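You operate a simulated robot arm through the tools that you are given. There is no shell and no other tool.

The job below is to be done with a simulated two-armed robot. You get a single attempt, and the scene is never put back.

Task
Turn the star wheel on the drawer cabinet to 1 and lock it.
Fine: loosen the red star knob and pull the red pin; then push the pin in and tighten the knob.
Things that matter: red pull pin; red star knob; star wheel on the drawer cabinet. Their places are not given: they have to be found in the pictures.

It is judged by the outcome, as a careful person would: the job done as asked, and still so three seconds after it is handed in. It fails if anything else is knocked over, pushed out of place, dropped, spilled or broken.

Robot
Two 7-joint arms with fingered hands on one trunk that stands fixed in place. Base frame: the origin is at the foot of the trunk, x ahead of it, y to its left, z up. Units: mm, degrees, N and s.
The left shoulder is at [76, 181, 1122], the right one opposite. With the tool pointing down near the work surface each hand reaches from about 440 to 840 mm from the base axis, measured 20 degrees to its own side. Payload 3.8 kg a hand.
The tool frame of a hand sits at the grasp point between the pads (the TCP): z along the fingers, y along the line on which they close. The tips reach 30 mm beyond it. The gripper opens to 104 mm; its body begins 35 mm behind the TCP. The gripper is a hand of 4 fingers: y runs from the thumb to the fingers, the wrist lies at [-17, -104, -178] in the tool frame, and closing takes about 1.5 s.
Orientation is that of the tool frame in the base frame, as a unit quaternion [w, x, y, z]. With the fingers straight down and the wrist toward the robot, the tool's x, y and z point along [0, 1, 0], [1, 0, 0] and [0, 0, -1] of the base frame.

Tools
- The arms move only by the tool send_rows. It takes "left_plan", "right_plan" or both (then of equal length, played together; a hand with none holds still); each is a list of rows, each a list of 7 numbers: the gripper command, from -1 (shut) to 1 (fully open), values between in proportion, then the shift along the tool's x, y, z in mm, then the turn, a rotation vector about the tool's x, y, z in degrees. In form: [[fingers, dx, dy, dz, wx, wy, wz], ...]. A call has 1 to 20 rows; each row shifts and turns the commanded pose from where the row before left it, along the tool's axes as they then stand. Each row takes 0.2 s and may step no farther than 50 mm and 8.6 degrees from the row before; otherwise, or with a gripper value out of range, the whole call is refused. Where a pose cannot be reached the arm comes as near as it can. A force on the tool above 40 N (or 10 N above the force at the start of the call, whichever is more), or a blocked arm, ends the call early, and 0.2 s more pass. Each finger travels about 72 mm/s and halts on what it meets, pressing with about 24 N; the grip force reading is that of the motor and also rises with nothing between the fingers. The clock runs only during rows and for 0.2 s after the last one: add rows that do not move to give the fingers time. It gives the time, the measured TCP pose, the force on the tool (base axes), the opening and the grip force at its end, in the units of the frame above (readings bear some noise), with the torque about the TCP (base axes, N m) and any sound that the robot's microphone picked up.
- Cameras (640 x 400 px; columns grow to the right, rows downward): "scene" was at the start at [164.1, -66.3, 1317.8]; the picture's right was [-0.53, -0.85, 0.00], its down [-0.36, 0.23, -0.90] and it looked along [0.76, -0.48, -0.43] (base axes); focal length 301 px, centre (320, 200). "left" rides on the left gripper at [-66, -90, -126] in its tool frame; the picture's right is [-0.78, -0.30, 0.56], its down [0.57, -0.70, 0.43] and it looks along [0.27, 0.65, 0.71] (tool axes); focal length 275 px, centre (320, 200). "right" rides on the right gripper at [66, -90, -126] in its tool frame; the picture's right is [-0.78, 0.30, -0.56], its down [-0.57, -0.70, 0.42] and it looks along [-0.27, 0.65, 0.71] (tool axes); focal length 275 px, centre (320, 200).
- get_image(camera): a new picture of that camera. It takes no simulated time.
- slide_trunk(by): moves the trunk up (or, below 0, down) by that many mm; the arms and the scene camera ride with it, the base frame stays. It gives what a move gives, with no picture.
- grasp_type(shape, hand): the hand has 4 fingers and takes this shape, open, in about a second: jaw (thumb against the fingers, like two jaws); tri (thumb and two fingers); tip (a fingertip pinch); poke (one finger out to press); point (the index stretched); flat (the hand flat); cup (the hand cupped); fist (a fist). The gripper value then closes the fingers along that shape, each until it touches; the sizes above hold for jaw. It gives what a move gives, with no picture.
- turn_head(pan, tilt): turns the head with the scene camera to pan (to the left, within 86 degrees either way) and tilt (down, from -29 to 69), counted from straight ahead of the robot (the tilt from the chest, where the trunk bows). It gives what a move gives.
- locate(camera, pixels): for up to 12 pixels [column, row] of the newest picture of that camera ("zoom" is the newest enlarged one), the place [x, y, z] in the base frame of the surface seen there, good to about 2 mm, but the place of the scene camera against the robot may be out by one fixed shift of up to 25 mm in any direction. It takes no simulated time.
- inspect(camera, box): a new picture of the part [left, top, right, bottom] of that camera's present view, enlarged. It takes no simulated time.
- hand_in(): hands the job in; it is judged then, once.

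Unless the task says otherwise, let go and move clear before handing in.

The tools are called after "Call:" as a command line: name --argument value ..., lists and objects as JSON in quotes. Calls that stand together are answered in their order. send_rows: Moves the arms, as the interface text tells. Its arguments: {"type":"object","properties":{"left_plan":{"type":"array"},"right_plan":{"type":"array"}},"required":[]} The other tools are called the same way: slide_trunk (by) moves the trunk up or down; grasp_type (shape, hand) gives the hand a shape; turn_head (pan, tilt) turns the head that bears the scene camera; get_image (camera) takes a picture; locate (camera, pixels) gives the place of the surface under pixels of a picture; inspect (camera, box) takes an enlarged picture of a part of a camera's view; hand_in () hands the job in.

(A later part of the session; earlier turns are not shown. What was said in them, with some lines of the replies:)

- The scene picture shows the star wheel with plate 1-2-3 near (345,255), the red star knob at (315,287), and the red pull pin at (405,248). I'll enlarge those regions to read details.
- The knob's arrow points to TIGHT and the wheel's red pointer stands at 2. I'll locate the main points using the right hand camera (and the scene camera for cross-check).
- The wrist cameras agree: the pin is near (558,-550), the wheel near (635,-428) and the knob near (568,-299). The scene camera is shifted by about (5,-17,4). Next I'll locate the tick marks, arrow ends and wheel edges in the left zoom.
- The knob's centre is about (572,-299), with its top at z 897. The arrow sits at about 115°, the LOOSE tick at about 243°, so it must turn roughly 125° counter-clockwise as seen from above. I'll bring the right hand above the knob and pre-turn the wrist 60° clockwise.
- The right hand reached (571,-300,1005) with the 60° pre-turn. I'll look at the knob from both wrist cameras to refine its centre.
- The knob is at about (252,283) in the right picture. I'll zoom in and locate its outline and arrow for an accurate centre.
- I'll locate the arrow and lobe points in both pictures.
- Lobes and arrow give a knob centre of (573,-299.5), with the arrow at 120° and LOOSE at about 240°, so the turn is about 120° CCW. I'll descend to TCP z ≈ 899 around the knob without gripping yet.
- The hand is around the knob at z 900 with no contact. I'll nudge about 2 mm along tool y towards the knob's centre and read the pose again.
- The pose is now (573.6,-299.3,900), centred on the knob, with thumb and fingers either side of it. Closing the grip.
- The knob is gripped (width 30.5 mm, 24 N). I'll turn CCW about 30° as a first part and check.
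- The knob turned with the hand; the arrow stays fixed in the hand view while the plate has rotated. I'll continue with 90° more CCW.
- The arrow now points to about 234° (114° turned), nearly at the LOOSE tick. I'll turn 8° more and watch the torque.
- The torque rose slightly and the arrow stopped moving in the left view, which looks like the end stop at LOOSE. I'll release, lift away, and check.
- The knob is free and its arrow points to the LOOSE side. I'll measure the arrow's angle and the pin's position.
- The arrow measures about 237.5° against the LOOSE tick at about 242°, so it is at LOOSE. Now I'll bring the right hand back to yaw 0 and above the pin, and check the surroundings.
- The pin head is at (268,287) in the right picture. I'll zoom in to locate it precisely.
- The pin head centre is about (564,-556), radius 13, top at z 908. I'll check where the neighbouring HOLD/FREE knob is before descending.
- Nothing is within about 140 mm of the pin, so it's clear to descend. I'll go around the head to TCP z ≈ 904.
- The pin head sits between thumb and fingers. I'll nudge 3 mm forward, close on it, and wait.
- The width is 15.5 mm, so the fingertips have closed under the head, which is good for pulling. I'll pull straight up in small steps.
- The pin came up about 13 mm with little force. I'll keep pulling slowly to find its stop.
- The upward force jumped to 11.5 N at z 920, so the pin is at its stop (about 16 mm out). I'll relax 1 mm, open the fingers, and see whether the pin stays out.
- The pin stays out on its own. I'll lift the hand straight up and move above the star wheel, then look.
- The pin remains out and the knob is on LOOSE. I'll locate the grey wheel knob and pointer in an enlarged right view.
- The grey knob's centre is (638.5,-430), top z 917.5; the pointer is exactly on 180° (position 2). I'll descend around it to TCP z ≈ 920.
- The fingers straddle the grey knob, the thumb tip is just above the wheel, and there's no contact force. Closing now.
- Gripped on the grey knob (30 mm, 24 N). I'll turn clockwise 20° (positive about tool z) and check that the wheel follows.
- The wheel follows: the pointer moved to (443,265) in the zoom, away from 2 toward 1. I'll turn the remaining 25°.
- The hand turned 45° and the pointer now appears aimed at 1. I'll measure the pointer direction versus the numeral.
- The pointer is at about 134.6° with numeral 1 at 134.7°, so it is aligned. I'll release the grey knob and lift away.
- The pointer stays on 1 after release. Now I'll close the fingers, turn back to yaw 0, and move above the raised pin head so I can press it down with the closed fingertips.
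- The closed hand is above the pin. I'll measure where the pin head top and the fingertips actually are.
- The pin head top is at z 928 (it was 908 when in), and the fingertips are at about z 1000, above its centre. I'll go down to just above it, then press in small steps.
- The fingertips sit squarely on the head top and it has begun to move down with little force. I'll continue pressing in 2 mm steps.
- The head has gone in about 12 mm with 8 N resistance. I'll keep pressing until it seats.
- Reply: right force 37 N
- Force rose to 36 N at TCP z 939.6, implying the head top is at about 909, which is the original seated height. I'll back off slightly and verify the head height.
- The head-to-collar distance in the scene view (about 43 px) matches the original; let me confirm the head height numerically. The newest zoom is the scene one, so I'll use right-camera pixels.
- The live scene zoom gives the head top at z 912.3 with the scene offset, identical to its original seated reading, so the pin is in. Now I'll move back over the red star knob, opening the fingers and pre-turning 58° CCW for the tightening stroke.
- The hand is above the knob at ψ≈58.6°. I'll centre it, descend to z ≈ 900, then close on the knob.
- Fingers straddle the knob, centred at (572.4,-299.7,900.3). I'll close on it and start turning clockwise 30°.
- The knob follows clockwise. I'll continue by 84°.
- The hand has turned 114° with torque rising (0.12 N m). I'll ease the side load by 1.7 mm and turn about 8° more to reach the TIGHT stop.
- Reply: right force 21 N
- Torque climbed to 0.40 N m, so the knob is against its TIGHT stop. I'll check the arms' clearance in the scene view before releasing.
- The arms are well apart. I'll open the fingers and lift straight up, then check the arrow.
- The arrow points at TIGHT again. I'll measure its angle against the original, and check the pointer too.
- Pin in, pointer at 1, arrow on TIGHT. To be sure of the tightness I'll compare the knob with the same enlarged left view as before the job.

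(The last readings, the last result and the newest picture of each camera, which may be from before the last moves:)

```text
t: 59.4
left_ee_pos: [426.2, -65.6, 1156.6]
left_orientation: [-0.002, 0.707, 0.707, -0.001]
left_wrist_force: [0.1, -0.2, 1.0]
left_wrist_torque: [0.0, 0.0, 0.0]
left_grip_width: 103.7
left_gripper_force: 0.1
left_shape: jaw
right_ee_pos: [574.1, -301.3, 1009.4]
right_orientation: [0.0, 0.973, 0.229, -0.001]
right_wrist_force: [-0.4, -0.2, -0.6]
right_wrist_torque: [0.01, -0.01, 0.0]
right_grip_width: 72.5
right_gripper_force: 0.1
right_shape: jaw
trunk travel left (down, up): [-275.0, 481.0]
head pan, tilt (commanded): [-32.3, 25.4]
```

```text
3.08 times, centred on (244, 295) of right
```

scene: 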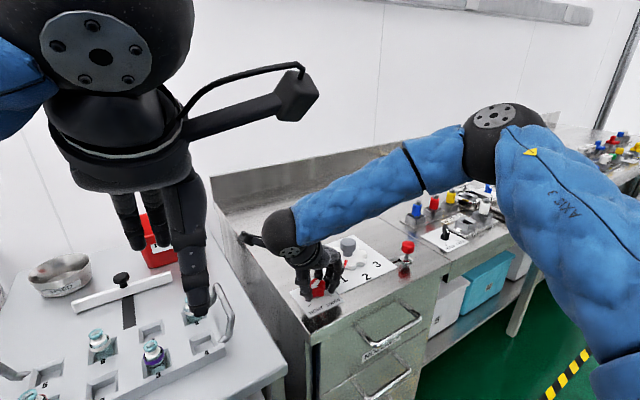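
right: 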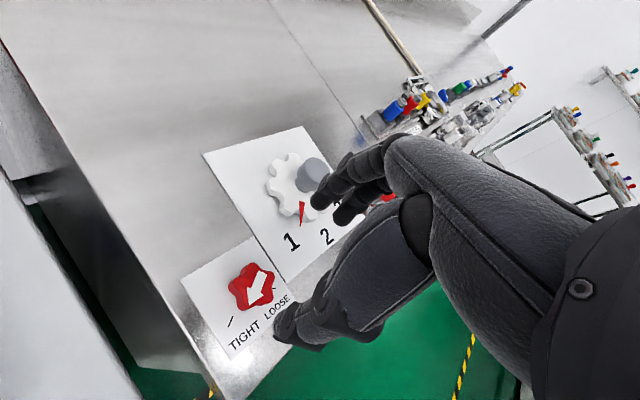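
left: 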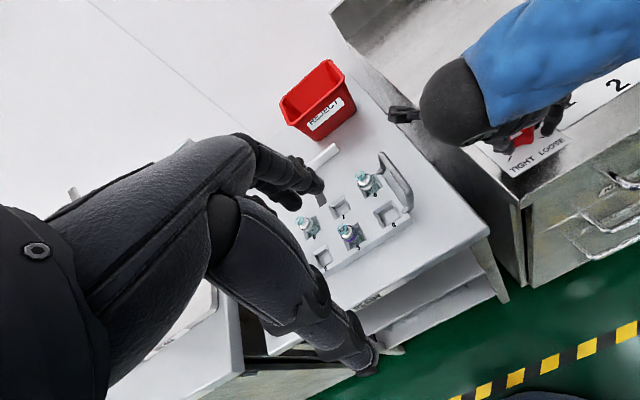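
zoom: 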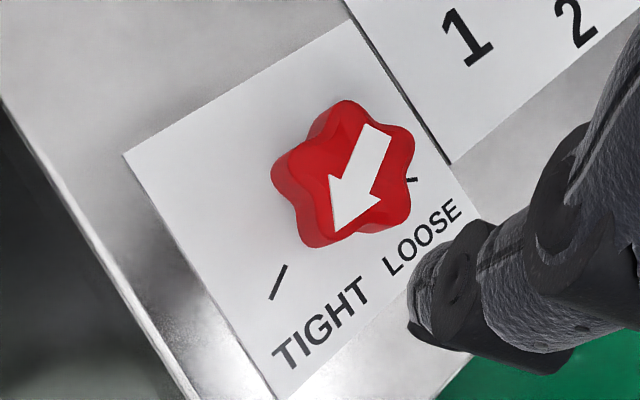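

The knob's arrow is exactly where it was at the start (tip (228,253), tail (268,187) in the same zoom), so it's tight; the pin and pointer are right too. I'll lift the right hand well clear and take a final look.

Call:
send_rows --right_plan '[[0.4, 0, 0, -40, 0, 0, 0], [0.4, 0, 0, -40, 0, 0, 0], [0.4, 0, 0, -40, 0, 0, 0], [0.4, 0, 0, -40, 0, 0, 0], [0.4, 0, 0, 0, 0, 0, 7], [0.4, 0, 0, 0, 0, 0, -7], [0.4, 0, 0, 0, 0, 0, 0]]'

Call:
get_image --camera "scene"

Call:
inspect --camera "scene" --box '[270, 210, 450, 330]'

Call:
get_image --camera "left"

```text
t: 61.0
left_ee_pos: [426.6, -65.3, 1158.4]
left_orientation: [0.0, 0.707, 0.707, -0.001]
left_wrist_force: [0.2, -0.7, 0.1]
left_wrist_torque: [0.01, 0.01, -0.03]
left_grip_width: 103.8
left_gripper_force: 0.0
left_shape: jaw
right_ee_pos: [573.2, -298.5, 1169.9]
right_orientation: [0.0, 0.973, 0.229, -0.001]
right_wrist_force: [-0.3, 0.8, -0.1]
right_wrist_torque: [0.01, 0.03, -0.03]
right_grip_width: 72.6
right_gripper_force: 0.1
right_shape: jaw
trunk travel left (down, up): [-275.0, 481.0]
head pan, tilt (commanded): [-32.3, 25.4]
```

```text
taken
```

scene: 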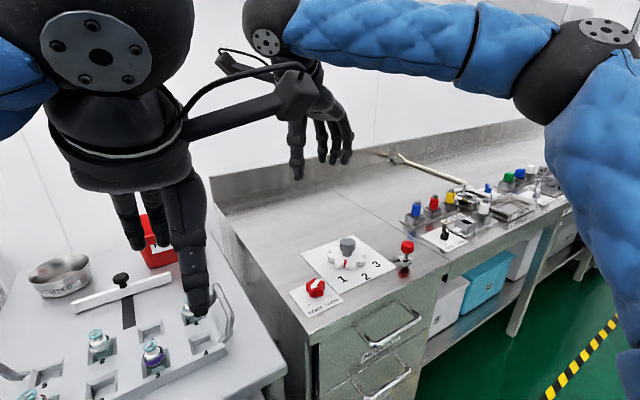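

```text
3.33 times, centred on (360, 270) of scene
```

zoom: 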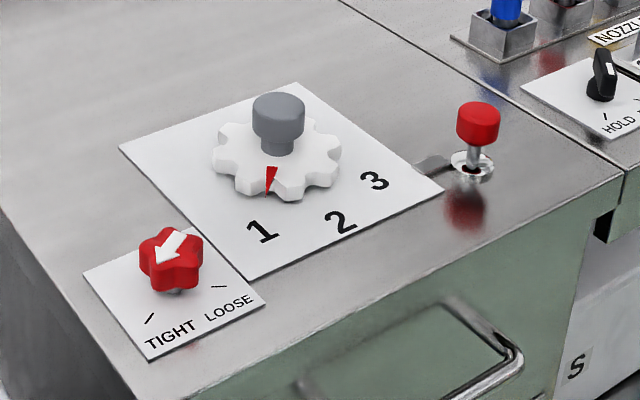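

```text
taken
```

left: 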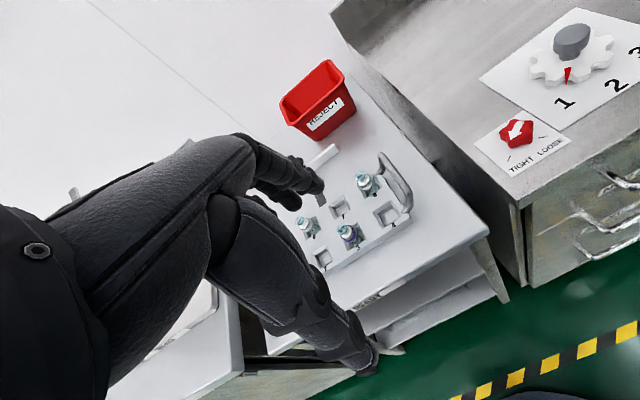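

The final pictures show the pointer on 1, the pin head back at its original place ((478,123) in the zoom), the arrow on TIGHT, and nothing else disturbed. The right hand is clear, so I'm handing in.

Call:
hand_in

```text
The job is handed in.
```

The star wheel is set to 1 and locked, and I've handed the job in.

- **Star wheel:** after I loosened the knob and pulled the pin out, I turned the wheel 45° clockwise. The pointer lines up with the 1 to within about 2°.
- **Red pull pin:** it is pushed back in, with its head at the same height as before the job.
- **Red star knob:** I turned it back until it met firm resistance. Its arrow points to TIGHT, in the same place as at the start.

I did not try to turn the wheel after locking it. That it is locked rests on the pin height and the knob position. The last pictures show nothing else moved, and both hands are clear of the cabinet.
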